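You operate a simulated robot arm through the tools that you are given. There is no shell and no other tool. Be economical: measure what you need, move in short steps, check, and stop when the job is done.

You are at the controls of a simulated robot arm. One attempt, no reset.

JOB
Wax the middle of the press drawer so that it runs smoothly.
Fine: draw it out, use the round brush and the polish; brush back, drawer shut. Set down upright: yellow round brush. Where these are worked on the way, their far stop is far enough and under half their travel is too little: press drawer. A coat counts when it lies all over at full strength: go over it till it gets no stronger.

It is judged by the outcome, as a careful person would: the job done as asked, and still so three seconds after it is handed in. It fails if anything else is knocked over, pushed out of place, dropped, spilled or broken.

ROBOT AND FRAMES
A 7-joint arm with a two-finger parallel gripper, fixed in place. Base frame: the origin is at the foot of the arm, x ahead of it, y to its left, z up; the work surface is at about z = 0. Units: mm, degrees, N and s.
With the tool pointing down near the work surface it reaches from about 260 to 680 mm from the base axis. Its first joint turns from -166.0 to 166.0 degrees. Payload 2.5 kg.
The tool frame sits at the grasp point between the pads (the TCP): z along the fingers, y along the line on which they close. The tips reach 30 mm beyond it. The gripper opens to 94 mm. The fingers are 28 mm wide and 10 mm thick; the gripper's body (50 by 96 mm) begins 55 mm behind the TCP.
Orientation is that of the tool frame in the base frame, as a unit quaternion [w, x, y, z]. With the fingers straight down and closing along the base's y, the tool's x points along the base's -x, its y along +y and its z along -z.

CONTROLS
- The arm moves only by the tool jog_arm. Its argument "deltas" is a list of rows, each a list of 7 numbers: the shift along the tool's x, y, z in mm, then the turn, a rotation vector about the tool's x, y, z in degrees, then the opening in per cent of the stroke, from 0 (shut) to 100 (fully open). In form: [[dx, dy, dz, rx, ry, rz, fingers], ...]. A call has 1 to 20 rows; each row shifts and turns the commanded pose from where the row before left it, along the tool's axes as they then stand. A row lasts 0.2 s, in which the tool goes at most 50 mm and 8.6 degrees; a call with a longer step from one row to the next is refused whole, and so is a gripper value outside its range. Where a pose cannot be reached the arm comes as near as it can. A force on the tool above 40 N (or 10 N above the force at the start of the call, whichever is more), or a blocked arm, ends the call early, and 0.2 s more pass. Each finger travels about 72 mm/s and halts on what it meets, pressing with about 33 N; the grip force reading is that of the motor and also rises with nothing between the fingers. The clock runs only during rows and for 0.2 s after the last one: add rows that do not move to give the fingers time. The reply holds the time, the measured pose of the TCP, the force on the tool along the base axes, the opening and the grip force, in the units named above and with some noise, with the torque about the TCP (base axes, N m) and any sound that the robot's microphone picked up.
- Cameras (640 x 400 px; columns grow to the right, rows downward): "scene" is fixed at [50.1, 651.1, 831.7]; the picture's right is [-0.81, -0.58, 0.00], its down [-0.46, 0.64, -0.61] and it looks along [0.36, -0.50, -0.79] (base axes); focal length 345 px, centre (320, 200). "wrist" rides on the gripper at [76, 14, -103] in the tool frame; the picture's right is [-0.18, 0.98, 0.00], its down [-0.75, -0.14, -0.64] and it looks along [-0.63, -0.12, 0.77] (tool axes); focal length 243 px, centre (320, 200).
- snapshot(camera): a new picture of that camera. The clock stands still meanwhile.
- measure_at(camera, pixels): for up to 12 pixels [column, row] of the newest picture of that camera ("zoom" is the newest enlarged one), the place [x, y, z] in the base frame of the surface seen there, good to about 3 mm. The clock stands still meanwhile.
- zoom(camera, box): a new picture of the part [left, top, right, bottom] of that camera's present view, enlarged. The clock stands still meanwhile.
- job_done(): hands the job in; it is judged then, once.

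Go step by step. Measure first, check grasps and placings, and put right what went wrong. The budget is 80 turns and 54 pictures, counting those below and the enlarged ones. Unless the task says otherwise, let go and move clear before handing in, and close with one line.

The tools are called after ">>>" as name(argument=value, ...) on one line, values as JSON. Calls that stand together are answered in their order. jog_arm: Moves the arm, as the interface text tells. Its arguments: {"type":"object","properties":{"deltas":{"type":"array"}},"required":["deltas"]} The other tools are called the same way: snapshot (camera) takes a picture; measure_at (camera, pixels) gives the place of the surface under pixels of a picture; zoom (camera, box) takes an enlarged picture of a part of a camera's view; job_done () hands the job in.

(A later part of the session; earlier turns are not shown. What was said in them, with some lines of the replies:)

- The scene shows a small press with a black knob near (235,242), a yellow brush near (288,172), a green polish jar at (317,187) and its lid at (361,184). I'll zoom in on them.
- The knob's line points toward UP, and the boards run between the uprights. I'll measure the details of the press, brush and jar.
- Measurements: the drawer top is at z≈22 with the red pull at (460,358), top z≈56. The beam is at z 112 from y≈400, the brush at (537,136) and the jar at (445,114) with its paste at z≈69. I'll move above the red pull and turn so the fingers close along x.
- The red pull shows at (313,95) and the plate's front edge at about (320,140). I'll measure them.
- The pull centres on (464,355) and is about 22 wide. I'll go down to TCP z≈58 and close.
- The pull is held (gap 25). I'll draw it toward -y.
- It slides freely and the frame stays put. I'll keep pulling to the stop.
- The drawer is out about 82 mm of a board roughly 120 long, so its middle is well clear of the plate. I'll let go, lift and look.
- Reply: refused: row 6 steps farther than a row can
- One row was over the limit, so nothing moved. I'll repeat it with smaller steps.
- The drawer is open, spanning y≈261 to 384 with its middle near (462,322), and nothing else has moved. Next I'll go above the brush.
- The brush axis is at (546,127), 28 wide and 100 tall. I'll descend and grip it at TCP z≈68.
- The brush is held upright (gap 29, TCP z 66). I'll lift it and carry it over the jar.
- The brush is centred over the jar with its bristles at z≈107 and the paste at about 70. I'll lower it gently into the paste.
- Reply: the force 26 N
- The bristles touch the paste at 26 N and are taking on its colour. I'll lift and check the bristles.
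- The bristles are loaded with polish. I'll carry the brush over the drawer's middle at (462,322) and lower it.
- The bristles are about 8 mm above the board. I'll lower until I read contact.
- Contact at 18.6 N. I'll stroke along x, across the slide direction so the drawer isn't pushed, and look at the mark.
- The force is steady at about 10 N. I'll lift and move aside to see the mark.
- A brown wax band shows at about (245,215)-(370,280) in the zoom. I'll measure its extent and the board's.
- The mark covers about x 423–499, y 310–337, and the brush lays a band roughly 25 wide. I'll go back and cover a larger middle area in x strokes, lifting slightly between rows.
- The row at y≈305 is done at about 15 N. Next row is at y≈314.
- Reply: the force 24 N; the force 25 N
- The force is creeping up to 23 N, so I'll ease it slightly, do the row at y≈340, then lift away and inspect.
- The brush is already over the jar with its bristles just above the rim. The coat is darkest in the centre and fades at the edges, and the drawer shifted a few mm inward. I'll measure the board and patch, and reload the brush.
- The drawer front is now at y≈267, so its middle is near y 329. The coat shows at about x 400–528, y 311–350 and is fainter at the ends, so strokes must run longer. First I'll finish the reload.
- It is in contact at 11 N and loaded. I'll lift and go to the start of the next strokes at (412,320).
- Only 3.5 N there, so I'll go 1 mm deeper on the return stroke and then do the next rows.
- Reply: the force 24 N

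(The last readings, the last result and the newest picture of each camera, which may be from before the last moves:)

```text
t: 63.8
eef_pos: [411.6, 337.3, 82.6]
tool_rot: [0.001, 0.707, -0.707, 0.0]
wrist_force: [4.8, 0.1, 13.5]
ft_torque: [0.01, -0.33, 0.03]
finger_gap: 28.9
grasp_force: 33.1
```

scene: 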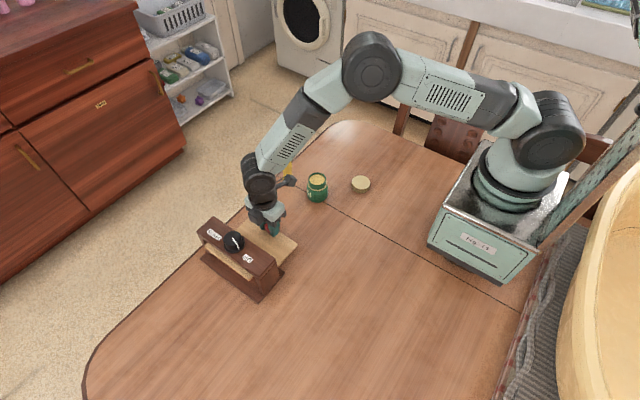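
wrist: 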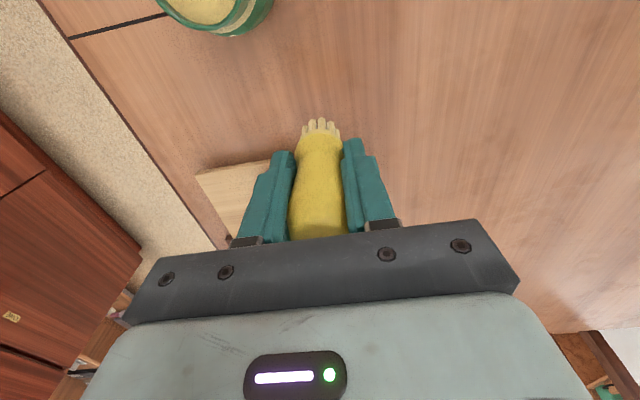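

I'll do one more row at y≈345 and then look.

>>> jog_arm(deltas=[[0, 0, -4, 0, 0, 0, 10], [-9, 0, 0, 0, 0, 0, 10], [0, 0, 4, 0, 0, 0, 10], [0, -7, 0, 0, 0, 0, 10], [0, -7, 0, 0, 0, 0, 10], [0, -7, 0, 0, 0, 0, 10], [0, -7, 0, 0, 0, 0, 10], [0, -7, 0, 0, 0, 0, 10], [0, -7, 0, 0, 0, 0, 10], [0, -7, 0, 0, 0, 0, 10], [0, -7, 0, 0, 0, 0, 10], [0, -7, 0, 0, 0, 0, 10], [0, -7, 0, 0, 0, 0, 10], [0, -7, 0, 0, 0, 0, 10], [0, -7, 0, 0, 0, 0, 10], [0, -7, 0, 0, 0, 0, 10], [0, -7, 0, 0, 0, 0, 10], [0, -7, 0, 0, 0, 0, 10]])

>>> jog_arm(deltas=[[0, 0, -30, 0, 0, 0, 10], [0, 0, -45, 0, 0, 0, 10], [45, 10, 0, 0, 0, 0, 10], [45, 10, 0, 0, 0, 0, 10], [45, 15, 0, 0, 0, 0, 10], [45, 18, 0, 0, 0, 0, 10], [45, 20, 0, 0, 0, 0, 10], [0, 0, 0, 0, 0, 0, 10]])

>>> zoom(camera="scene", box=[230, 190, 310, 265])

>>> measure_at(camera="zoom", pixels=[[258, 105], [495, 247], [200, 190], [410, 300]])

```text
t: 67.6
eef_pos: [517.1, 347.7, 82.2]
tool_rot: [0.0, 0.707, -0.707, 0.0]
wrist_force: [-4.9, 0.3, 14.1]
ft_torque: [-0.05, 0.23, 0.0]
finger_gap: 29.3
grasp_force: 32.7
```

```text
t: 69.4
eef_pos: [441.7, 121.0, 157.9]
tool_rot: [0.0, 0.707, -0.707, 0.0]
wrist_force: [-0.1, -0.8, -0.5]
ft_torque: [0.0, -0.03, -0.01]
finger_gap: 29.0
grasp_force: 33.2
```

```text
5.33 times, centred on (270, 228) of scene
```

zoom: 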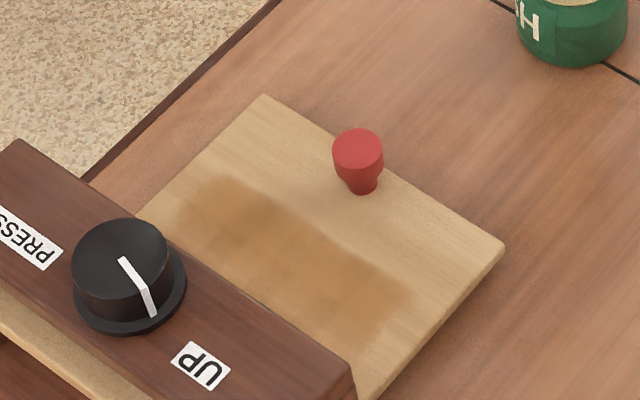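

```text
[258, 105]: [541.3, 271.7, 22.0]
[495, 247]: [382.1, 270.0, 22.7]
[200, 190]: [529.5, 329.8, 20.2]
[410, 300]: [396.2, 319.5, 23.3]
```

The coat is now a distinct rectangle with a sharp front edge at y≈311. I'll zoom closer to check its evenness, and reload.

>>> jog_arm(deltas=[[6.5, -4.5, 0, 0, 0, 0, 10], [0, 0, 15, 0, 0, 0, 10], [0, 0, 6, 0, 0, 0, 10], [0, 0, 2.5, 0, 0, 0, 10], [0, 0, 2, 0, 0, 0, 10], [0, 0, 0, 0, 0, 0, 10]])

>>> zoom(camera="scene", box=[246, 205, 294, 265])

>>> measure_at(camera="zoom", pixels=[[240, 130], [320, 170], [400, 210], [470, 260], [450, 310], [400, 330], [350, 330], [250, 270], [200, 230], [150, 190], [120, 150], [150, 110]])

```text
t: 70.8
eef_pos: [449.4, 113.9, 132.6]
tool_rot: [-0.001, -0.707, 0.707, 0.0]
wrist_force: [0.0, -0.7, -1.4]
ft_torque: [-0.02, -0.02, -0.01]
finger_gap: 28.9
grasp_force: 33.1
```

```text
6.67 times, centred on (270, 235) of scene
```

zoom: 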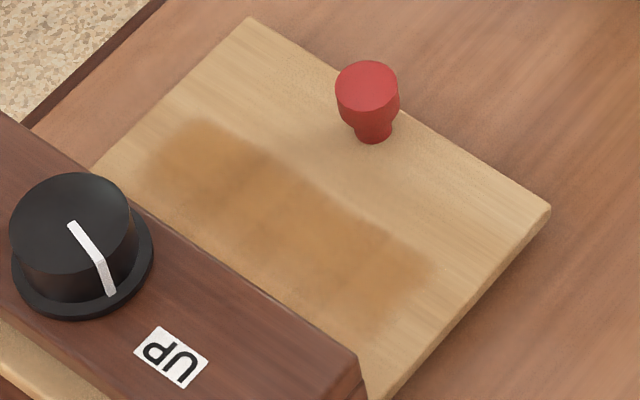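

```text
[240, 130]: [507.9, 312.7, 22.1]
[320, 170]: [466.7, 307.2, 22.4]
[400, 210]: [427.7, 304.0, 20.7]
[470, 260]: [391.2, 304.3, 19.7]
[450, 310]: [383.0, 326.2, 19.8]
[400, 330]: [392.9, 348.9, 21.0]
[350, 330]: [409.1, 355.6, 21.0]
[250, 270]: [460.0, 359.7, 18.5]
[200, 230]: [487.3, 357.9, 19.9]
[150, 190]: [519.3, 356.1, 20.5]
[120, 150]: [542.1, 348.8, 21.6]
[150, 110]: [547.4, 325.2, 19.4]
```

The coat spans about x 400–527 and y 308 to at least 355, with the rear part hidden by the beam. I'll finish loading the brush.

>>> jog_arm(deltas=[[0, 2, 1.5, 0, 0, 0, 10], [0, 0, 1, 0, 0, 0, 10], [0, 0, 0, 0, 0, 0, 10]])

```text
t: 71.6
eef_pos: [449.0, 116.5, 130.5]
tool_rot: [0.001, -0.707, 0.707, -0.001]
wrist_force: [4.5, -2.5, 25.4]
ft_torque: [-0.11, -0.15, -0.04]
finger_gap: 29.1
grasp_force: 33.0
```

Loaded (25 N). I'll go to (403,315) for a full repeat with longer strokes.

>>> jog_arm(deltas=[[0, 0, -20, 0, 0, 0, 10], [0, 0, -30, 0, 0, 0, 10], [-40, 9, 0, 0, 0, 0, 10], [-40, 9, 0, 0, 0, 0, 10], [-40, 9, 0, 0, 0, 0, 10], [-40, 9, 0, 0, 0, 0, 10], [-40, 9, 0, 0, 0, 0, 10], [0, 0, 40, 0, 0, 0, 10], [0, 0, 40, 0, 0, 0, 10], [0, 0, 14, 0, 0, 0, 10], [0, 0, 0, 0, 0, 0, 10]])

```text
t: 74.0
eef_pos: [403.1, 315.9, 85.8]
tool_rot: [0.0, -0.707, 0.707, 0.0]
wrist_force: [0.3, 0.2, -0.9]
ft_torque: [0.01, -0.01, 0.01]
finger_gap: 29.2
grasp_force: 33.0
```

>>> jog_arm(deltas=[[0, 0, 3, 0, 0, 0, 10], [0, 0, 1.8, 0, 0, 0, 10], [0, -7.6, 0, 0, 0, 0, 10], [0, -7.6, 0, 0, 0, 0, 10], [0, -7.6, 0, 0, 0, 0, 10], [0, -7.6, 0, 0, 0, 0, 10], [0, -7.6, 0, 0, 0, 0, 10], [0, -7.6, 0, 0, 0, 0, 10], [0, -7.6, 0, 0, 0, 0, 10], [0, -7.6, 0, 0, 0, 0, 10], [0, -7.6, 0, 0, 0, 0, 10], [0, -7.6, 0, 0, 0, 0, 10], [0, -7.6, 0, 0, 0, 0, 10], [0, -7.6, 0, 0, 0, 0, 10], [0, -7.6, 0, 0, 0, 0, 10], [0, -7.6, 0, 0, 0, 0, 10], [0, -7.6, 0, 0, 0, 0, 10], [0, -7.6, 0, 0, 0, 0, 10]])

```text
t: 77.8
eef_pos: [523.6, 315.4, 80.5]
tool_rot: [0.0, 0.707, -0.707, 0.0]
wrist_force: [-7.9, -0.4, 18.6]
ft_torque: [0.15, 0.39, 0.05]
finger_gap: 28.8
grasp_force: 32.7
```

>>> jog_arm(deltas=[[0, 0, -4, 0, 0, 0, 10], [-9, 0, 0, 0, 0, 0, 10], [0, 0, 3.8, 0, 0, 0, 10], [0, 7.6, 0, 0, 0, 0, 10], [0, 7.6, 0, 0, 0, 0, 10], [0, 7.6, 0, 0, 0, 0, 10], [0, 7.6, 0, 0, 0, 0, 10], [0, 7.6, 0, 0, 0, 0, 10], [0, 7.6, 0, 0, 0, 0, 10], [0, 7.6, 0, 0, 0, 0, 10], [0, 7.6, 0, 0, 0, 0, 10], [0, 7.6, 0, 0, 0, 0, 10], [0, 7.6, 0, 0, 0, 0, 10], [0, 7.6, 0, 0, 0, 0, 10], [0, 7.6, 0, 0, 0, 0, 10], [0, 7.6, 0, 0, 0, 0, 10], [0, 7.6, 0, 0, 0, 0, 10], [0, 7.6, 0, 0, 0, 0, 10], [0, 7.6, 0, 0, 0, 0, 10]])

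>>> jog_arm(deltas=[[0, 0, -4, 0, 0, 0, 10], [-9, 0, 0, 0, 0, 0, 10], [0, 0, 3.9, 0, 0, 0, 10], [0, -7.6, 0, 0, 0, 0, 10], [0, -7.6, 0, 0, 0, 0, 10], [0, -7.6, 0, 0, 0, 0, 10], [0, -7.6, 0, 0, 0, 0, 10], [0, -7.6, 0, 0, 0, 0, 10], [0, -7.6, 0, 0, 0, 0, 10], [0, -7.6, 0, 0, 0, 0, 10], [0, -7.6, 0, 0, 0, 0, 10], [0, -7.6, 0, 0, 0, 0, 10], [0, -7.6, 0, 0, 0, 0, 10], [0, -7.6, 0, 0, 0, 0, 10], [0, -7.6, 0, 0, 0, 0, 10], [0, -7.6, 0, 0, 0, 0, 10], [0, -7.6, 0, 0, 0, 0, 10], [0, -7.6, 0, 0, 0, 0, 10], [0, -7.6, 0, 0, 0, 0, 10]])

>>> jog_arm(deltas=[[0, 0, -4, 0, 0, 0, 10], [-9, 0, 0, 0, 0, 0, 10], [0, 0, 3.9, 0, 0, 0, 10], [0, 7.6, 0, 0, 0, 0, 10], [0, 7.6, 0, 0, 0, 0, 10], [0, 7.6, 0, 0, 0, 0, 10], [0, 7.6, 0, 0, 0, 0, 10], [0, 7.6, 0, 0, 0, 0, 10], [0, 7.6, 0, 0, 0, 0, 10], [0, 7.6, 0, 0, 0, 0, 10], [0, 7.6, 0, 0, 0, 0, 10], [0, 7.6, 0, 0, 0, 0, 10], [0, 7.6, 0, 0, 0, 0, 10], [0, 7.6, 0, 0, 0, 0, 10], [0, 7.6, 0, 0, 0, 0, 10], [0, 7.6, 0, 0, 0, 0, 10], [0, 7.6, 0, 0, 0, 0, 10], [0, 7.6, 0, 0, 0, 0, 10], [0, 7.6, 0, 0, 0, 0, 10]])

>>> jog_arm(deltas=[[0, 0, -4, 0, 0, 0, 10], [-10, 0, 0, 0, 0, 0, 10], [0, 0, 3.9, 0, 0, 0, 10], [0, -7.6, 0, 0, 0, 0, 10], [0, -7.6, 0, 0, 0, 0, 10], [0, -7.6, 0, 0, 0, 0, 10], [0, -7.6, 0, 0, 0, 0, 10], [0, -7.6, 0, 0, 0, 0, 10], [0, -7.6, 0, 0, 0, 0, 10], [0, -7.6, 0, 0, 0, 0, 10], [0, -7.6, 0, 0, 0, 0, 10], [0, -7.6, 0, 0, 0, 0, 10], [0, -7.6, 0, 0, 0, 0, 10], [0, -7.6, 0, 0, 0, 0, 10], [0, -7.6, 0, 0, 0, 0, 10], [0, -7.6, 0, 0, 0, 0, 10], [0, -7.6, 0, 0, 0, 0, 10], [0, -7.6, 0, 0, 0, 0, 10], [0, -7.6, 0, 0, 0, 0, 10]])

```text
t: 81.8
eef_pos: [403.4, 324.1, 81.4]
tool_rot: [-0.002, 0.707, -0.707, 0.0]
wrist_force: [7.8, -0.3, 18.5]
ft_torque: [0.1, -0.36, -0.07]
finger_gap: 29.0
grasp_force: 32.6
```

```text
t: 85.8
eef_pos: [524.4, 331.6, 81.7]
tool_rot: [0.0, -0.707, 0.707, 0.001]
wrist_force: [-1.0, -0.5, -0.4]
ft_torque: [0.0, 0.02, 0.01]
finger_gap: 29.3
grasp_force: 33.7
```

```text
t: 89.8
eef_pos: [403.7, 342.2, 82.8]
tool_rot: [0.0, -0.706, 0.708, -0.001]
wrist_force: [2.7, 0.0, 9.8]
ft_torque: [0.03, -0.16, -0.01]
finger_gap: 29.0
grasp_force: 32.6
```

```text
t: 93.8
eef_pos: [524.4, 352.6, 82.4]
tool_rot: [0.0, 0.707, -0.707, 0.001]
wrist_force: [-2.2, 1.6, 5.2]
ft_torque: [0.09, 0.12, 0.0]
finger_gap: 29.4
grasp_force: 32.9
```

The middle row (y≈332) lost contact near its end. I'll go back over y≈344 and 333 with a little more pressure, then inspect.

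>>> jog_arm(deltas=[[0, 0, -4, 0, 0, 0, 10], [9, 0, 0, 0, 0, 0, 10], [0, 0, 5, 0, 0, 0, 10], [0, 7.6, 0, 0, 0, 0, 10], [0, 7.6, 0, 0, 0, 0, 10], [0, 7.6, 0, 0, 0, 0, 10], [0, 7.6, 0, 0, 0, 0, 10], [0, 7.6, 0, 0, 0, 0, 10], [0, 7.6, 0, 0, 0, 0, 10], [0, 7.6, 0, 0, 0, 0, 10], [0, 7.6, 0, 0, 0, 0, 10], [0, 7.6, 0, 0, 0, 0, 10], [0, 7.6, 0, 0, 0, 0, 10], [0, 7.6, 0, 0, 0, 0, 10], [0, 7.6, 0, 0, 0, 0, 10], [0, 7.6, 0, 0, 0, 0, 10], [0, 7.6, 0, 0, 0, 0, 10], [0, 7.6, 0, 0, 0, 0, 10], [0, 7.6, 0, 0, 0, 0, 10]])

>>> jog_arm(deltas=[[0, 0, -4, 0, 0, 0, 10], [10, 0, 0, 0, 0, 0, 10], [0, 0, 4.2, 0, 0, 0, 10], [0, -7.6, 0, 0, 0, 0, 10], [0, -7.6, 0, 0, 0, 0, 10], [0, -7.6, 0, 0, 0, 0, 10], [0, -7.6, 0, 0, 0, 0, 10], [0, -7.6, 0, 0, 0, 0, 10], [0, -7.6, 0, 0, 0, 0, 10], [0, -7.6, 0, 0, 0, 0, 10], [0, -7.6, 0, 0, 0, 0, 10], [0, -7.6, 0, 0, 0, 0, 10], [0, -7.6, 0, 0, 0, 0, 10], [0, -7.6, 0, 0, 0, 0, 10], [0, -7.6, 0, 0, 0, 0, 10], [0, -7.6, 0, 0, 0, 0, 10], [0, -7.6, 0, 0, 0, 0, 10], [0, -7.6, 0, 0, 0, 0, 10], [0, -7.6, 0, 0, 0, 0, 10]])

>>> jog_arm(deltas=[[0, 0, -30, 0, 0, 0, 10], [0, 0, -45, 0, 0, 0, 10], [45, 10, 0, 0, 0, 0, 10], [45, 15, 0, 0, 0, 0, 10], [45, 15, 0, 0, 0, 0, 10], [45, 20, 0, 0, 0, 0, 10], [35, 20, 0, 0, 0, 0, 10], [0, 0, 0, 0, 0, 0, 10]])

>>> zoom(camera="scene", box=[246, 205, 294, 265])

>>> snapshot(camera="wrist")

```text
t: 97.8
eef_pos: [402.4, 343.4, 82.1]
tool_rot: [0.001, -0.707, 0.707, -0.001]
wrist_force: [9.1, 0.3, 23.7]
ft_torque: [0.07, -0.46, 0.0]
finger_gap: 29.0
grasp_force: 33.1
```

```text
t: 101.8
eef_pos: [524.1, 333.9, 80.3]
tool_rot: [0.001, 0.707, -0.707, 0.001]
wrist_force: [-5.7, 0.6, 15.0]
ft_torque: [-0.02, 0.24, -0.01]
finger_gap: 29.0
grasp_force: 33.1
```

```text
t: 103.6
eef_pos: [440.8, 117.6, 156.8]
tool_rot: [0.0, -0.707, 0.707, 0.0]
wrist_force: [-0.2, -0.3, -0.6]
ft_torque: [0.0, 0.0, 0.04]
finger_gap: 29.4
grasp_force: 33.1
```

```text
6.67 times, centred on (270, 235) of scene
```

zoom: 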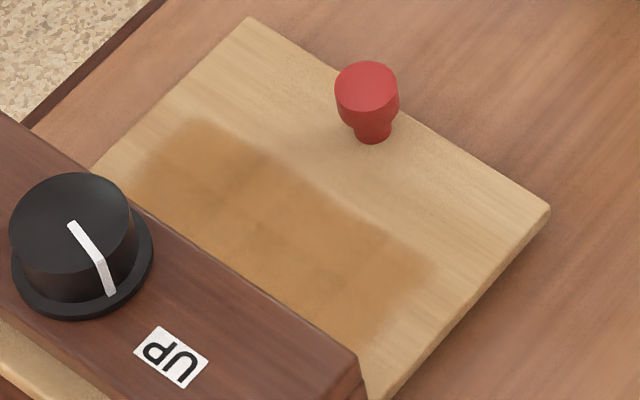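

```text
20 pictures are left
```

wrist: 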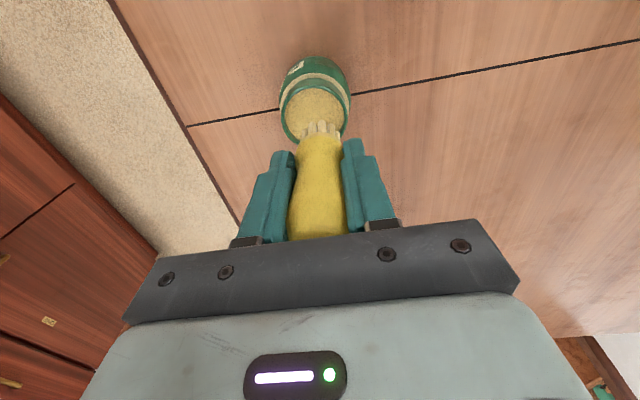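

The ends did not grow with the longer strokes, so the patch is bounded at about x 400–527. The rear edge is hidden by the beam, so I'll look from above with the wrist camera.

>>> jog_arm(deltas=[[0, 0, -40, 0, 0, 0, 10], [0, 0, -35, 0, 0, 0, 10], [-41, -3.5, 0, 0, 0, 0, 10], [-41, -3.5, 0, 0, 0, 0, 10], [-41, -3.5, 0, 0, 0, 0, 10], [-41, -3.5, 0, 0, 0, 0, 10], [-41, -3.5, 0, 0, 0, 0, 10], [-41, -3.5, 0, 0, 0, 0, 10], [0, 0, 0, 0, 0, 0, 10]])

>>> zoom(camera="wrist", box=[220, 0, 420, 125])

```text
t: 105.6
eef_pos: [465.3, 366.3, 229.9]
tool_rot: [0.0, 0.708, -0.707, -0.001]
wrist_force: [0.6, 0.6, -0.2]
ft_torque: [0.0, 0.01, 0.0]
finger_gap: 29.3
grasp_force: 33.1
```

```text
3.20 times, centred on (320, 62) of wrist
```

zoom: 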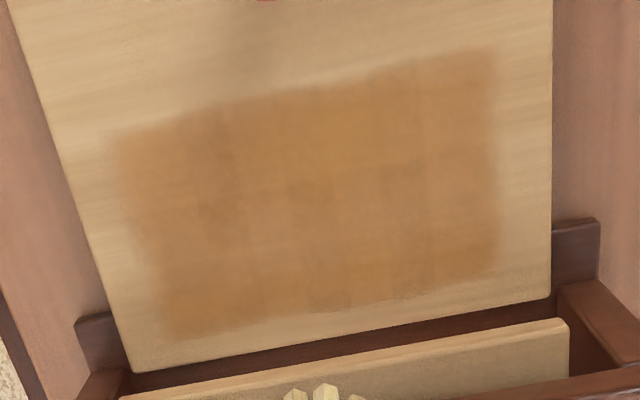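

This view shows the whole coat and its rear edge. I'll measure its outline and the board's.

>>> measure_at(camera="zoom", pixels=[[120, 140], [165, 335], [495, 55], [500, 270], [300, 95], [330, 308], [125, 365], [545, 295], [300, 200], [340, 340], [230, 115], [420, 75]])

```text
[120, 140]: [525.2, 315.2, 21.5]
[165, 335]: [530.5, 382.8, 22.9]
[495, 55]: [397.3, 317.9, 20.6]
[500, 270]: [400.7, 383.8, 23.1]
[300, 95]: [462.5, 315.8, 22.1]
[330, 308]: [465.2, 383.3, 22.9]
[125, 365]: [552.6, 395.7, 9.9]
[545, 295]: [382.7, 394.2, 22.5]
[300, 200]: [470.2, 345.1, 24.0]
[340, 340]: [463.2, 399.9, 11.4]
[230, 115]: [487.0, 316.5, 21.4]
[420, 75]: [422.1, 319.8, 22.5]
```

The coat rectangle is x 398–527, y 316–383 on a board ending at y≈395, fairly even. I'll reload and do one more full pass, reaching further to the rear (y≈366), to be sure it gets no stronger.

>>> jog_arm(deltas=[[42, 3, 0, 0, 0, 0, 10], [42, 3, 0, 0, 0, 0, 10], [42, 3, 0, 0, 0, 0, 10], [42, 3, 0, 0, 0, 0, 10], [42, 3, 0, 0, 0, 0, 10], [42, 3, 0, 0, 0, 0, 10], [0, 0, 40, 0, 0, 0, 10], [0, 0, 40, 0, 0, 0, 10], [0, 0, 12, 0, 0, 0, 10], [0, 0, 0, 0, 0, 0, 10]])

```text
t: 107.8
eef_pos: [445.9, 110.6, 135.5]
tool_rot: [-0.001, -0.707, 0.707, 0.0]
wrist_force: [-1.1, -0.1, -1.0]
ft_torque: [-0.01, -0.01, -0.01]
finger_gap: 28.8
grasp_force: 32.9
```

>>> jog_arm(deltas=[[-3, 0, 2, 0, 0, 0, 10], [0, 0, 2, 0, 0, 0, 10], [0, 0, 1, 0, 0, 0, 10], [0, 0, 0, 0, 0, 0, 10]])

```text
t: 108.8
eef_pos: [446.3, 114.5, 133.1]
tool_rot: [0.0, -0.707, 0.707, -0.001]
wrist_force: [-0.4, -0.8, -0.5]
ft_torque: [-0.02, -0.02, -0.03]
finger_gap: 29.0
grasp_force: 32.8
```

>>> jog_arm(deltas=[[0, 0, 2, 0, 0, 0, 10], [0, 0, 1, 0, 0, 0, 10], [0, 0, 0, 0, 0, 0, 10]])

```text
t: 109.6
eef_pos: [445.5, 114.7, 128.8]
tool_rot: [0.0, 0.708, -0.707, 0.0]
wrist_force: [-0.2, -0.2, -0.8]
ft_torque: [-0.05, 0.03, 0.01]
finger_gap: 29.4
grasp_force: 33.3
```

>>> jog_arm(deltas=[[0, 0, 1.5, 0, 0, 0, 10], [0, 0, 0.5, 0, 0, 0, 10], [0, 0, 0, 0, 0, 0, 10]])

```text
t: 110.4
eef_pos: [447.3, 116.1, 129.0]
tool_rot: [-0.001, 0.707, -0.707, 0.001]
wrist_force: [-5.4, -4.6, 24.4]
ft_torque: [-0.06, 0.41, 0.06]
finger_gap: 29.2
grasp_force: 32.9
```

Loaded (24 N). I'll go to the rear row start at (403,364).

>>> jog_arm(deltas=[[0, 0, -20, 0, 0, 0, 10], [0, 0, -30, 0, 0, 0, 10], [-41, 7.3, 0, 0, 0, 0, 10], [-41, 7.3, 0, 0, 0, 0, 10], [-41, 7.3, 0, 0, 0, 0, 10], [-41, 7.3, 0, 0, 0, 0, 10], [-42, 7.3, 0, 0, 0, 0, 10], [-42, 7.3, 0, 0, 0, 0, 10], [0, 0, 40, 0, 0, 0, 10], [0, 0, 40, 0, 0, 0, 10], [0, 0, 12, 0, 0, 0, 10], [0, 0, 0, 0, 0, 0, 10]])

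>>> zoom(camera="scene", box=[210, 170, 310, 280])

```text
t: 113.0
eef_pos: [401.3, 363.3, 87.3]
tool_rot: [0.0, 0.708, -0.707, 0.0]
wrist_force: [-0.1, 1.1, -0.9]
ft_torque: [0.01, 0.0, -0.02]
finger_gap: 29.3
grasp_force: 32.7
```

```text
3.64 times, centred on (260, 225) of scene
```

zoom: 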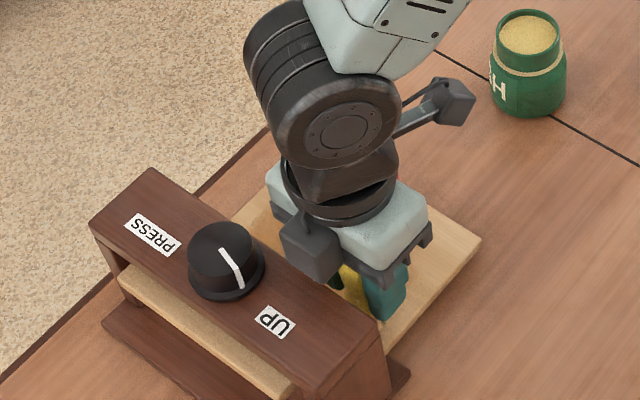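

There's a black box on the gripper's rear side at (310,250), close to the beam and knob. I'll check its clearance before stroking.

>>> measure_at(camera="zoom", pixels=[[310, 250], [305, 270], [285, 240], [335, 270], [315, 280], [355, 280], [225, 240], [262, 255], [240, 230]])

```text
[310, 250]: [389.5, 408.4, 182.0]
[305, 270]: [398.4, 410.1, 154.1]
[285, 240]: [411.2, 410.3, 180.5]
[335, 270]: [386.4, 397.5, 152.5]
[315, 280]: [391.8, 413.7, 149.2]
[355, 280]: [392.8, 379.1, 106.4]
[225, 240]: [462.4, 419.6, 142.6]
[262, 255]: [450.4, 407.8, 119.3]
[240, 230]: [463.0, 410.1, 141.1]
```

The box sits at y≈411, z≈147, so at this row it could brush the knob. I'll stay at y≤353, where the earlier rows were clear.

>>> jog_arm(deltas=[[10.5, 0, 0, 0, 0, 0, 10], [0, 0, 4, 0, 0, 0, 10], [0, 0, 2, 0, 0, 0, 10], [0, 0, 0, 0, 0, 0, 10]])

```text
t: 114.0
eef_pos: [402.4, 353.6, 79.7]
tool_rot: [0.0, 0.708, -0.707, 0.001]
wrist_force: [-0.3, -0.6, 0.4]
ft_torque: [0.02, -0.02, -0.03]
finger_gap: 28.9
grasp_force: 33.2
```

>>> jog_arm(deltas=[[0, 0, 1.5, 0, 0, 0, 10], [0, 0, 0, 0, 0, 0, 10]])

```text
t: 114.6
eef_pos: [404.1, 353.4, 80.0]
tool_rot: [-0.001, -0.707, 0.707, 0.0]
wrist_force: [-1.0, 0.2, 4.7]
ft_torque: [0.02, 0.07, 0.03]
finger_gap: 29.1
grasp_force: 33.3
```

Contact made. I'll press 1 mm more and stroke, then step the rows forward.

>>> jog_arm(deltas=[[0, 0, 1, 0, 0, 0, 10], [0, -7.6, 0, 0, 0, 0, 10], [0, -7.6, 0, 0, 0, 0, 10], [0, -7.6, 0, 0, 0, 0, 10], [0, -7.6, 0, 0, 0, 0, 10], [0, -7.6, 0, 0, 0, 0, 10], [0, -7.6, 0, 0, 0, 0, 10], [0, -7.6, 0, 0, 0, 0, 10], [0, -7.6, 0, 0, 0, 0, 10], [0, -7.6, 0, 0, 0, 0, 10], [0, -7.6, 0, 0, 0, 0, 10], [0, -7.6, 0, 0, 0, 0, 10], [0, -7.6, 0, 0, 0, 0, 10], [0, -7.6, 0, 0, 0, 0, 10], [0, -7.6, 0, 0, 0, 0, 10], [0, -7.6, 0, 0, 0, 0, 10], [0, -7.6, 0, 0, 0, 0, 10]])

>>> jog_arm(deltas=[[0, 0, -4, 0, 0, 0, 10], [9, 0, 0, 0, 0, 0, 10], [0, 0, 4, 0, 0, 0, 10], [0, 7.6, 0, 0, 0, 0, 10], [0, 7.6, 0, 0, 0, 0, 10], [0, 7.6, 0, 0, 0, 0, 10], [0, 7.6, 0, 0, 0, 0, 10], [0, 7.6, 0, 0, 0, 0, 10], [0, 7.6, 0, 0, 0, 0, 10], [0, 7.6, 0, 0, 0, 0, 10], [0, 7.6, 0, 0, 0, 0, 10], [0, 7.6, 0, 0, 0, 0, 10], [0, 7.6, 0, 0, 0, 0, 10], [0, 7.6, 0, 0, 0, 0, 10], [0, 7.6, 0, 0, 0, 0, 10], [0, 7.6, 0, 0, 0, 0, 10], [0, 7.6, 0, 0, 0, 0, 10], [0, 7.6, 0, 0, 0, 0, 10], [0, 7.6, 0, 0, 0, 0, 10]])

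>>> jog_arm(deltas=[[0, 0, -4, 0, 0, 0, 10], [9, 0, 0, 0, 0, 0, 10], [0, 0, 4, 0, 0, 0, 10], [0, -7.6, 0, 0, 0, 0, 10], [0, -7.6, 0, 0, 0, 0, 10], [0, -7.6, 0, 0, 0, 0, 10], [0, -7.6, 0, 0, 0, 0, 10], [0, -7.6, 0, 0, 0, 0, 10], [0, -7.6, 0, 0, 0, 0, 10], [0, -7.6, 0, 0, 0, 0, 10], [0, -7.6, 0, 0, 0, 0, 10], [0, -7.6, 0, 0, 0, 0, 10], [0, -7.6, 0, 0, 0, 0, 10], [0, -7.6, 0, 0, 0, 0, 10], [0, -7.6, 0, 0, 0, 0, 10], [0, -7.6, 0, 0, 0, 0, 10], [0, -7.6, 0, 0, 0, 0, 10], [0, -7.6, 0, 0, 0, 0, 10], [0, -7.6, 0, 0, 0, 0, 10]])

```text
t: 118.2
eef_pos: [524.8, 352.2, 77.6]
tool_rot: [0.0, 0.707, -0.707, 0.0]
wrist_force: [-4.4, 0.3, 12.5]
ft_torque: [0.01, 0.16, -0.02]
finger_gap: 29.2
grasp_force: 32.9
```

```text
t: 122.2
eef_pos: [403.9, 343.0, 77.5]
tool_rot: [0.0, -0.707, 0.707, 0.001]
wrist_force: [0.9, 0.0, 1.6]
ft_torque: [0.03, -0.02, 0.02]
finger_gap: 29.4
grasp_force: 32.8
```

```text
t: 126.2
eef_pos: [525.7, 335.0, 78.1]
tool_rot: [0.0, 0.707, -0.707, 0.0]
wrist_force: [-5.3, -0.6, 13.0]
ft_torque: [0.04, 0.24, 0.0]
finger_gap: 29.1
grasp_force: 33.0
```

>>> jog_arm(deltas=[[0, 0, -4, 0, 0, 0, 10], [9, 0, 0, 0, 0, 0, 10], [0, 0, 4.2, 0, 0, 0, 10], [0, 7.6, 0, 0, 0, 0, 10], [0, 7.6, 0, 0, 0, 0, 10], [0, 7.6, 0, 0, 0, 0, 10], [0, 7.6, 0, 0, 0, 0, 10], [0, 7.6, 0, 0, 0, 0, 10], [0, 7.6, 0, 0, 0, 0, 10], [0, 7.6, 0, 0, 0, 0, 10], [0, 7.6, 0, 0, 0, 0, 10], [0, 7.6, 0, 0, 0, 0, 10], [0, 7.6, 0, 0, 0, 0, 10], [0, 7.6, 0, 0, 0, 0, 10], [0, 7.6, 0, 0, 0, 0, 10], [0, 7.6, 0, 0, 0, 0, 10], [0, 7.6, 0, 0, 0, 0, 10], [0, 7.6, 0, 0, 0, 0, 10], [0, 7.6, 0, 0, 0, 0, 10]])

>>> jog_arm(deltas=[[0, 0, -4, 0, 0, 0, 10], [7, 0, 0, 0, 0, 0, 10], [0, 0, 4, 0, 0, 0, 10], [0, -7.6, 0, 0, 0, 0, 10], [0, -7.6, 0, 0, 0, 0, 10], [0, -7.6, 0, 0, 0, 0, 10], [0, -7.6, 0, 0, 0, 0, 10], [0, -7.6, 0, 0, 0, 0, 10], [0, -7.6, 0, 0, 0, 0, 10], [0, -7.6, 0, 0, 0, 0, 10], [0, -7.6, 0, 0, 0, 0, 10], [0, -7.6, 0, 0, 0, 0, 10], [0, -7.6, 0, 0, 0, 0, 10], [0, -7.6, 0, 0, 0, 0, 10], [0, -7.6, 0, 0, 0, 0, 10], [0, -7.6, 0, 0, 0, 0, 10], [0, -7.6, 0, 0, 0, 0, 10], [0, -7.6, 0, 0, 0, 0, 10], [0, -7.6, 0, 0, 0, 0, 10]])

>>> jog_arm(deltas=[[0, 0, -40, 0, 0, 0, 10], [0, 0, -40, 0, 0, 0, 10], [0, 10, -40, 0, 0, 0, 10], [0, 20, -30, 0, 0, 0, 10], [-25, 20, 0, 0, 0, 0, 10], [-25, 10, 0, 0, 0, 0, 10], [0, 0, 0, 0, 0, 0, 10]])

>>> zoom(camera="wrist", box=[220, 0, 420, 125])

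```text
t: 130.2
eef_pos: [402.6, 327.3, 78.4]
tool_rot: [0.001, 0.708, -0.707, 0.0]
wrist_force: [1.6, 0.2, 5.6]
ft_torque: [0.03, -0.12, -0.03]
finger_gap: 28.9
grasp_force: 33.1
```

```text
t: 134.2
eef_pos: [523.9, 319.2, 78.1]
tool_rot: [0.0, 0.708, -0.707, 0.0]
wrist_force: [-4.9, -1.0, 13.9]
ft_torque: [0.03, 0.27, 0.03]
finger_gap: 29.1
grasp_force: 32.9
```

```text
t: 135.8
eef_pos: [462.9, 369.9, 227.6]
tool_rot: [0.001, 0.707, -0.707, 0.0]
wrist_force: [0.4, 0.2, -0.3]
ft_torque: [0.03, -0.01, 0.01]
finger_gap: 29.2
grasp_force: 32.8
```

```text
3.20 times, centred on (320, 62) of wrist
```

zoom: 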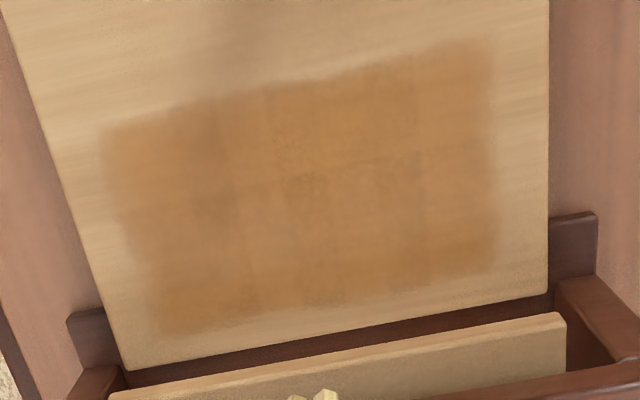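

The coat is even, with the left edge filled in. To confirm the front edge really is the patch boundary, I'll do a test dab farther forward at one end (x≈405–420, y≈298), away from the pull, and measure the outline meanwhile.

>>> measure_at(camera="zoom", pixels=[[100, 132], [160, 332], [490, 42], [497, 270], [300, 85], [330, 303], [325, 393], [125, 366], [545, 290], [545, 100]])

>>> jog_arm(deltas=[[36, 29, 0, 0, 0, 0, 10], [36, 29, 0, 0, 0, 0, 10], [0, 0, 45, 0, 0, 0, 10], [0, 0, 45, 0, 0, 0, 10], [0, 0, 45, 0, 0, 0, 10], [0, 0, 10, 0, 0, 0, 10], [0, 0, 4, 0, 0, 0, 10], [0, 0, 0, 0, 0, 0, 10]])

```text
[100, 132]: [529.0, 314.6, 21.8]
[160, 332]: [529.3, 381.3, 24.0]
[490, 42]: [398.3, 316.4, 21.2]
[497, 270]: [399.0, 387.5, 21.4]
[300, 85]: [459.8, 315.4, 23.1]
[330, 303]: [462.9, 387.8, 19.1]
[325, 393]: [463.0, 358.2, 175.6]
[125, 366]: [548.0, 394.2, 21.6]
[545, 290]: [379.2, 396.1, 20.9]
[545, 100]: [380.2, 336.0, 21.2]
```

```text
t: 137.6
eef_pos: [406.9, 297.7, 78.4]
tool_rot: [0.0, -0.707, 0.707, 0.0]
wrist_force: [-0.3, -0.3, -0.6]
ft_torque: [-0.01, -0.03, 0.0]
finger_gap: 29.1
grasp_force: 33.0
```

>>> jog_arm(deltas=[[0, 0, 1.5, 0, 0, 0, 10], [0, 0, 1, 0, 0, 0, 10], [0, 0, 0, 0, 0, 0, 10]])

```text
t: 138.4
eef_pos: [406.8, 296.9, 76.0]
tool_rot: [0.001, -0.707, 0.707, 0.001]
wrist_force: [-4.8, 0.9, 12.7]
ft_torque: [0.21, 0.25, 0.06]
finger_gap: 29.3
grasp_force: 32.9
```

>>> jog_arm(deltas=[[0, -5, 0, 0, 0, 0, 10], [0, -5, 0, 0, 0, 0, 10], [0, 5, 0, 0, 0, 0, 10], [0, 5, 0, 0, 0, 0, 10], [0, -5, 0, 0, 0, 0, 10], [0, -5, 0, 0, 0, 0, 10], [0, 5, 0, 0, 0, 0, 10], [0, 5, 0, 0, 0, 0, 10]])

>>> jog_arm(deltas=[[0, 0, -40, 0, 0, 0, 10], [0, 0, -45, 0, 0, 0, 10], [0, -20, -40, 0, 0, 0, 10], [-36, -20, -20, 0, 0, 0, 10], [-36, -15, 0, 0, 0, 0, 10], [0, 0, 0, 0, 0, 0, 10]])

>>> zoom(camera="wrist", box=[220, 0, 420, 125])

```text
t: 140.2
eef_pos: [407.0, 296.1, 76.5]
tool_rot: [0.0, 0.707, -0.707, 0.0]
wrist_force: [5.2, -0.7, 13.0]
ft_torque: [0.22, -0.3, -0.06]
finger_gap: 29.2
grasp_force: 32.8
```

```text
t: 141.6
eef_pos: [460.8, 369.2, 218.3]
tool_rot: [0.0, -0.707, 0.707, 0.001]
wrist_force: [0.7, -0.2, -0.1]
ft_torque: [0.0, -0.04, 0.04]
finger_gap: 29.0
grasp_force: 32.9
```

```text
3.20 times, centred on (320, 62) of wrist
```

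zoom: 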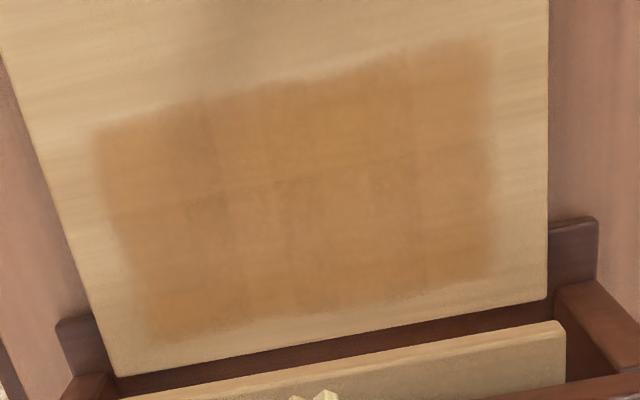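

The dab left no mark further forward, so the front edge is the patch boundary. I'll zoom in to compare the rear strip's strength.

>>> zoom(camera="wrist", box=[240, 30, 320, 115])

>>> zoom(camera="wrist", box=[310, 10, 390, 95])

```text
4.71 times, centred on (280, 72) of wrist
```

zoom: 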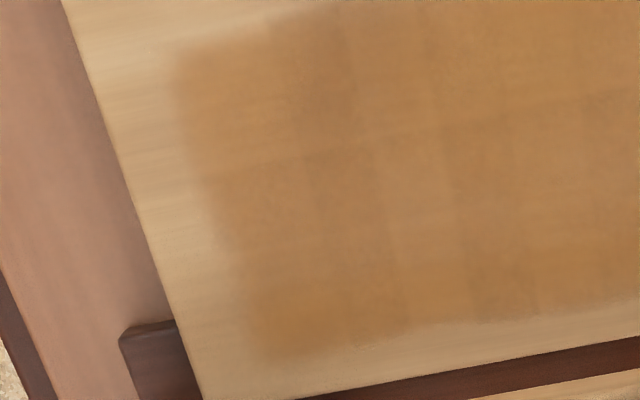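

```text
4.71 times, centred on (350, 52) of wrist
```

zoom: 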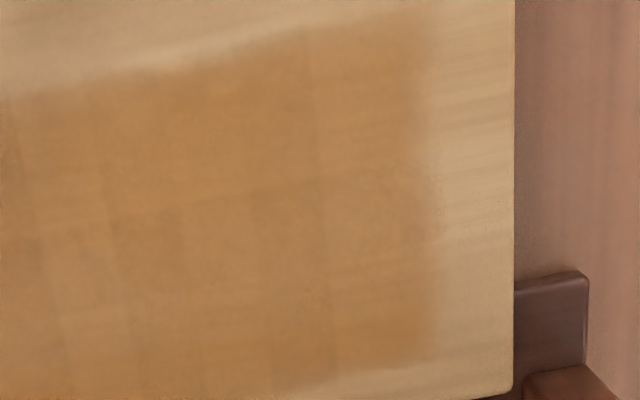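

The coat is uniform over the whole rectangle, rear strip included, and no stronger than after the previous pass. I'll take the brush home to (544,127).

>>> jog_arm(deltas=[[40.4, -13.8, 0, 0, 0, 0, 10], [40.4, -13.8, 0, 0, 0, 0, 10], [40.4, -13.8, 0, 0, 0, 0, 10], [40.4, -13.8, 0, 0, 0, 0, 10], [40.4, -13.8, 0, 0, 0, 0, 10], [40.4, -13.8, 0, 0, 0, 0, 10], [0, 0, 45, 0, 0, 0, 10], [0, 0, 45, 0, 0, 0, 10], [0, 0, 45, 0, 0, 0, 10], [0, 0, 20, 0, 0, 0, 10], [0, 0, 4, 0, 0, 0, 10], [0, 0, 0, 0, 0, 0, 10]])

>>> zoom(camera="scene", box=[250, 120, 350, 210])

```text
t: 144.2
eef_pos: [545.3, 127.7, 62.9]
tool_rot: [0.001, 0.707, -0.707, 0.001]
wrist_force: [0.2, -0.4, -1.8]
ft_torque: [-0.02, -0.01, 0.05]
finger_gap: 29.1
grasp_force: 33.3
```

```text
4.44 times, centred on (300, 165) of scene
```

zoom: 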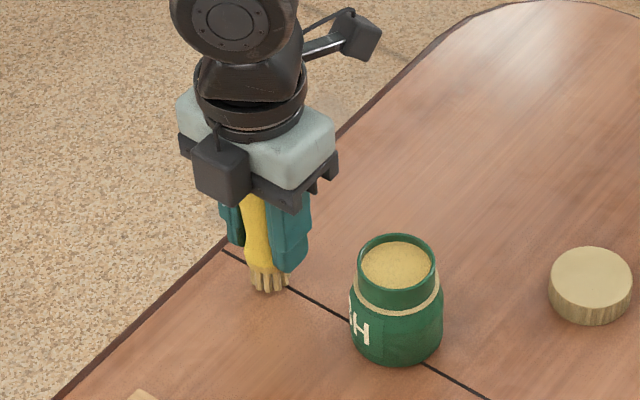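

The brush is over its home spot with about 8 mm to go. I'll lower until it touches.

>>> jog_arm(deltas=[[0, 1, 3, 0, 0, 0, 10], [0, 0, 2, 0, 0, 0, 10], [0, 0, 1.5, 0, 0, 0, 10], [0, 0, 0, 0, 0, 0, 10]])

```text
t: 145.2
eef_pos: [543.6, 128.1, 56.6]
tool_rot: [0.0, -0.707, 0.707, -0.001]
wrist_force: [-6.3, -0.1, 16.5]
ft_torque: [0.0, 0.31, 0.01]
finger_gap: 29.2
grasp_force: 33.1
```

Contact (16 N). I'll ease off slightly, open gently and back straight up.

>>> jog_arm(deltas=[[0, 0, -1, 0, 0, 0, 10], [0, 0, 0, 0, 0, 0, 10], [0, 0, 0, 0, 0, 0, 33], [0, 0, 0, 0, 0, 0, 40], [0, 0, 0, 0, 0, 0, 55], [0, 0, 0, 0, 0, 0, 60], [0, 0, -20, 0, 0, 0, 60], [0, 0, -40, 0, 0, 0, 60], [0, 0, -45, 0, 0, 0, 60], [0, 0, -45, 0, 0, 0, 60], [0, 0, 0, 0, 0, 0, 60]])

>>> zoom(camera="scene", box=[250, 120, 350, 210])

>>> measure_at(camera="zoom", pixels=[[255, 210], [258, 225], [262, 250]])

```text
t: 147.6
eef_pos: [542.5, 126.8, 207.5]
tool_rot: [0.0, -0.707, 0.707, 0.0]
wrist_force: [0.7, -0.1, -0.6]
ft_torque: [0.03, -0.03, 0.02]
finger_gap: 56.4
grasp_force: 0.0
```

```text
4.44 times, centred on (300, 165) of scene
```

zoom: 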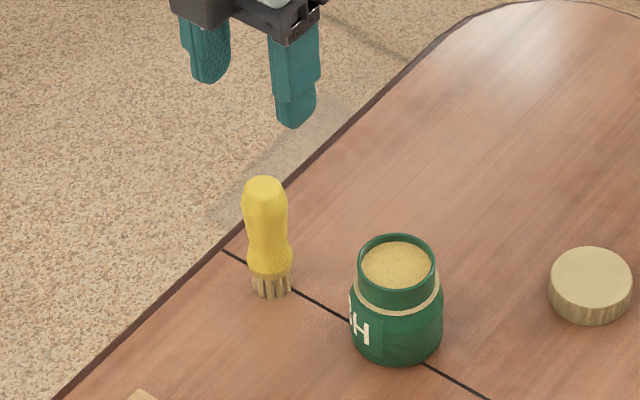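

```text
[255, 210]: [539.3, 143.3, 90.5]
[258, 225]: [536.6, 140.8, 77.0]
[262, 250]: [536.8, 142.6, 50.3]
```

The brush stands upright and free at its spot. Next I'll go over the drawer pull near (463,278) and measure it.

>>> jog_arm(deltas=[[-38, 20, 0, 0, 0, 0, 55], [-38, 20, 0, 0, 0, 0, 55], [-38, 20, 0, 0, 0, 0, 55], [-37, 19, 0, 0, 0, 0, 55], [0, 0, 0, 0, 0, 0, 55]])

>>> snapshot(camera="wrist")

>>> measure_at(camera="wrist", pixels=[[313, 95], [313, 90], [320, 95], [305, 95], [313, 103]])

```text
t: 148.8
eef_pos: [463.7, 276.6, 208.7]
tool_rot: [0.001, 0.707, -0.707, 0.0]
wrist_force: [-0.5, 0.2, -0.7]
ft_torque: [-0.02, 0.06, -0.01]
finger_gap: 51.6
grasp_force: 0.0
```

```text
11 pictures are left
```

wrist: 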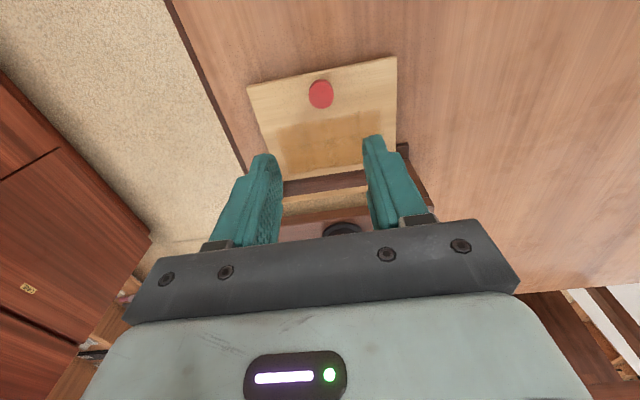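

```text
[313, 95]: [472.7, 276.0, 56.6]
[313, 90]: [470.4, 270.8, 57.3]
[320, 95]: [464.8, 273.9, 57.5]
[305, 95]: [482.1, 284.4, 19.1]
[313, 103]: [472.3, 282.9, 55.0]
```

The pull is at (464,276). I'll descend and grip it.

>>> jog_arm(deltas=[[0, 0, 35, 0, 0, 0, 55], [0, 0, 35, 0, 0, 0, 55], [0, 0, 35, 0, 0, 0, 55], [0, 0, 30, 0, 0, 0, 55], [0, 0, 14.5, 0, 0, 0, 55], [0, 0, 0, 0, 0, 0, 15], [0, 0, 0, 0, 0, 0, 15], [0, 0, 0, 0, 0, 0, 15], [0, 0, 0, 0, 0, 0, 15]])

```text
t: 150.8
eef_pos: [464.7, 277.6, 57.1]
tool_rot: [0.0, 0.708, -0.707, 0.001]
wrist_force: [-2.4, 0.0, 0.3]
ft_torque: [-0.41, -0.43, 0.15]
finger_gap: 25.3
grasp_force: 33.1
```

Gripped. I'll push it in toward +y (77 mm to the original 354.5), slowing at the end.

>>> jog_arm(deltas=[[-6, 0, 0, 0, 0, 0, 15], [-8, 0, 0, 0, 0, 0, 15], [-8, 0, 0, 0, 0, 0, 15], [-8, 0, 0, 0, 0, 0, 15], [-8, 0, 0, 0, 0, 0, 15], [-8, 0, 0, 0, 0, 0, 15], [-8, 0, 0, 0, 0, 0, 15], [-8, 0, 0, 0, 0, 0, 15], [-6, 0, 0, 0, 0, 0, 15], [-4, 0, 0, 0, 0, 0, 15], [-3, 0, 0, 0, 0, 0, 15], [-2, 0, 0, 0, 0, 0, 15], [0, 0, 0, 0, 0, 0, 15]])

>>> zoom(camera="scene", box=[180, 200, 308, 310])

```text
t: 153.6
eef_pos: [463.8, 353.4, 56.3]
tool_rot: [0.0, 0.707, -0.707, 0.0]
wrist_force: [-3.4, -12.3, 2.8]
ft_torque: [0.2, -0.42, 0.04]
finger_gap: 25.5
grasp_force: 33.5
```

```text
3.64 times, centred on (244, 255) of scene
```

zoom: 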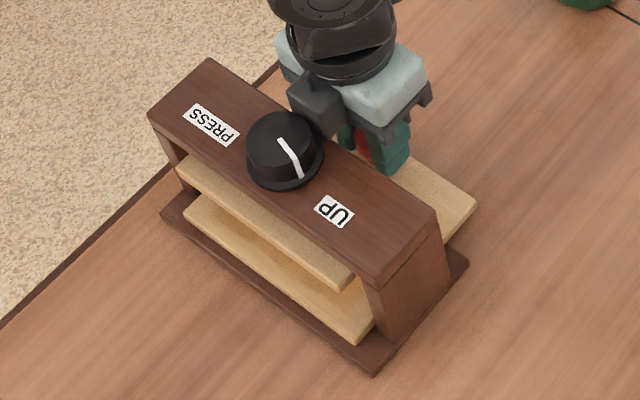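

The drawer's rear corner is back at (357,338) as at the start, and 12 N shows it is against its stop. I'll release and retreat.

>>> jog_arm(deltas=[[0, 0, 0, 0, 0, 0, 35], [0, 0, 0, 0, 0, 0, 55], [0, 0, 0, 0, 0, 0, 55], [0, 0, -30, 0, 0, 0, 55], [0, 0, -40, 0, 0, 0, 55], [0, 0, -45, 0, 0, 0, 55], [35, 20, -30, 0, 0, 0, 55], [40, 25, -10, 0, 0, 0, 55], [40, 25, -10, 0, 0, 0, 55], [0, 0, 0, 0, 0, 0, 55]])

>>> snapshot(camera="scene")

>>> zoom(camera="scene", box=[180, 200, 308, 310])

>>> measure_at(camera="zoom", pixels=[[372, 130], [465, 205], [310, 95], [350, 330], [355, 150], [210, 70]])

```text
refused: row 7 steps farther than a row can; nothing moved
```

```text
9 pictures are left
```

scene: 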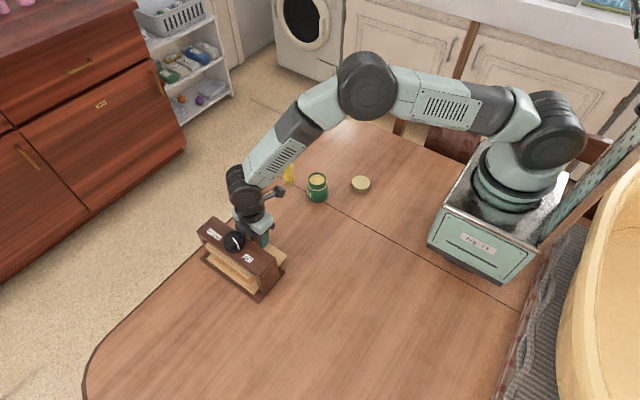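

```text
3.64 times, centred on (244, 255) of scene
```

zoom: 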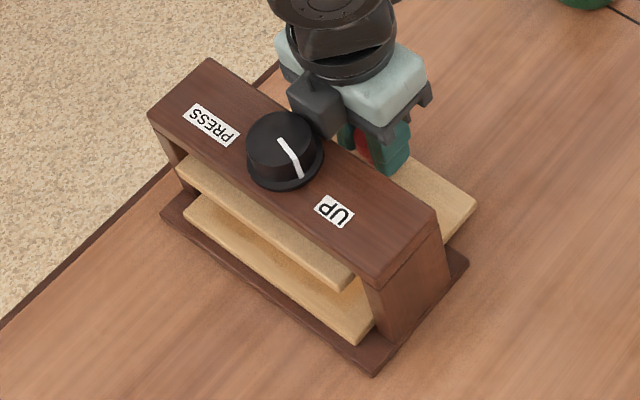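

```text
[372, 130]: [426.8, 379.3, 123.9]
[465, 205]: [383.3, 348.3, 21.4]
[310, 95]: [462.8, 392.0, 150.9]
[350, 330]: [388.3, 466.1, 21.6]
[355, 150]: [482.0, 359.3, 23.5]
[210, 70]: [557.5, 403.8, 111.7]
```

One row was too long, so nothing moved. I'll repeat it with shorter steps.

>>> jog_arm(deltas=[[0, 0, 0, 0, 0, 0, 35], [0, 0, 0, 0, 0, 0, 55], [0, 0, 0, 0, 0, 0, 55], [0, 0, -30, 0, 0, 0, 55], [0, 0, -40, 0, 0, 0, 55], [0, 0, -45, 0, 0, 0, 55], [25, 15, -25, 0, 0, 0, 55], [35, 25, -5, 0, 0, 0, 55], [35, 25, -5, 0, 0, 0, 55], [0, 0, 0, 0, 0, 0, 55]])

>>> zoom(camera="scene", box=[180, 200, 308, 310])

>>> measure_at(camera="zoom", pixels=[[372, 130], [465, 208], [350, 330]])

>>> snapshot(camera="scene")

```text
t: 155.8
eef_pos: [399.1, 258.9, 208.0]
tool_rot: [0.0, -0.707, 0.707, 0.0]
wrist_force: [0.7, -0.9, 0.4]
ft_torque: [-0.01, -0.03, -0.01]
finger_gap: 51.7
grasp_force: 0.1
```

```text
3.64 times, centred on (244, 255) of scene
```

zoom: 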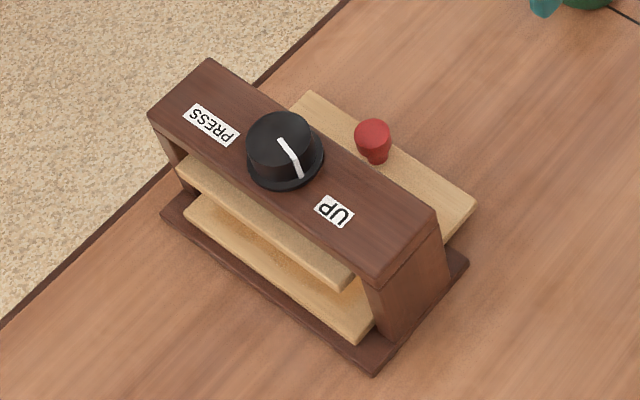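

```text
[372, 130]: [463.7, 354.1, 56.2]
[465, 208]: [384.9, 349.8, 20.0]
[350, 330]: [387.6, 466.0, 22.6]
```

```text
6 pictures are left
```

scene: 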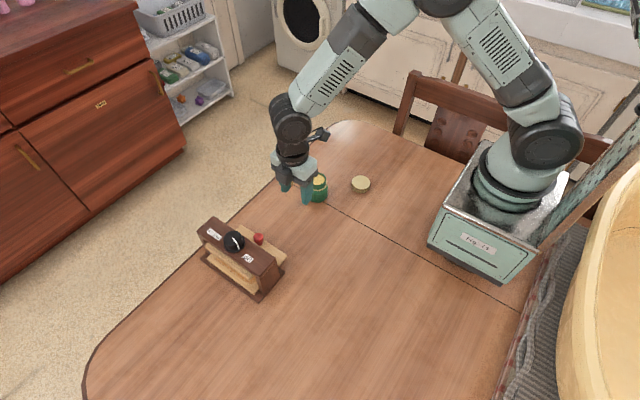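

The pull is back at (464,354), where it started. The drawer is shut, the brush stands upright at its spot, the jar and lid are in place and the gripper is empty and clear, so I'm handing in.

>>> job_done()

```text
The job is handed in.
```

I waxed the middle of the press drawer with an even, full coat, pushed it shut, and put the yellow brush back upright at its spot; the press frame may have shifted 1–2 mm.
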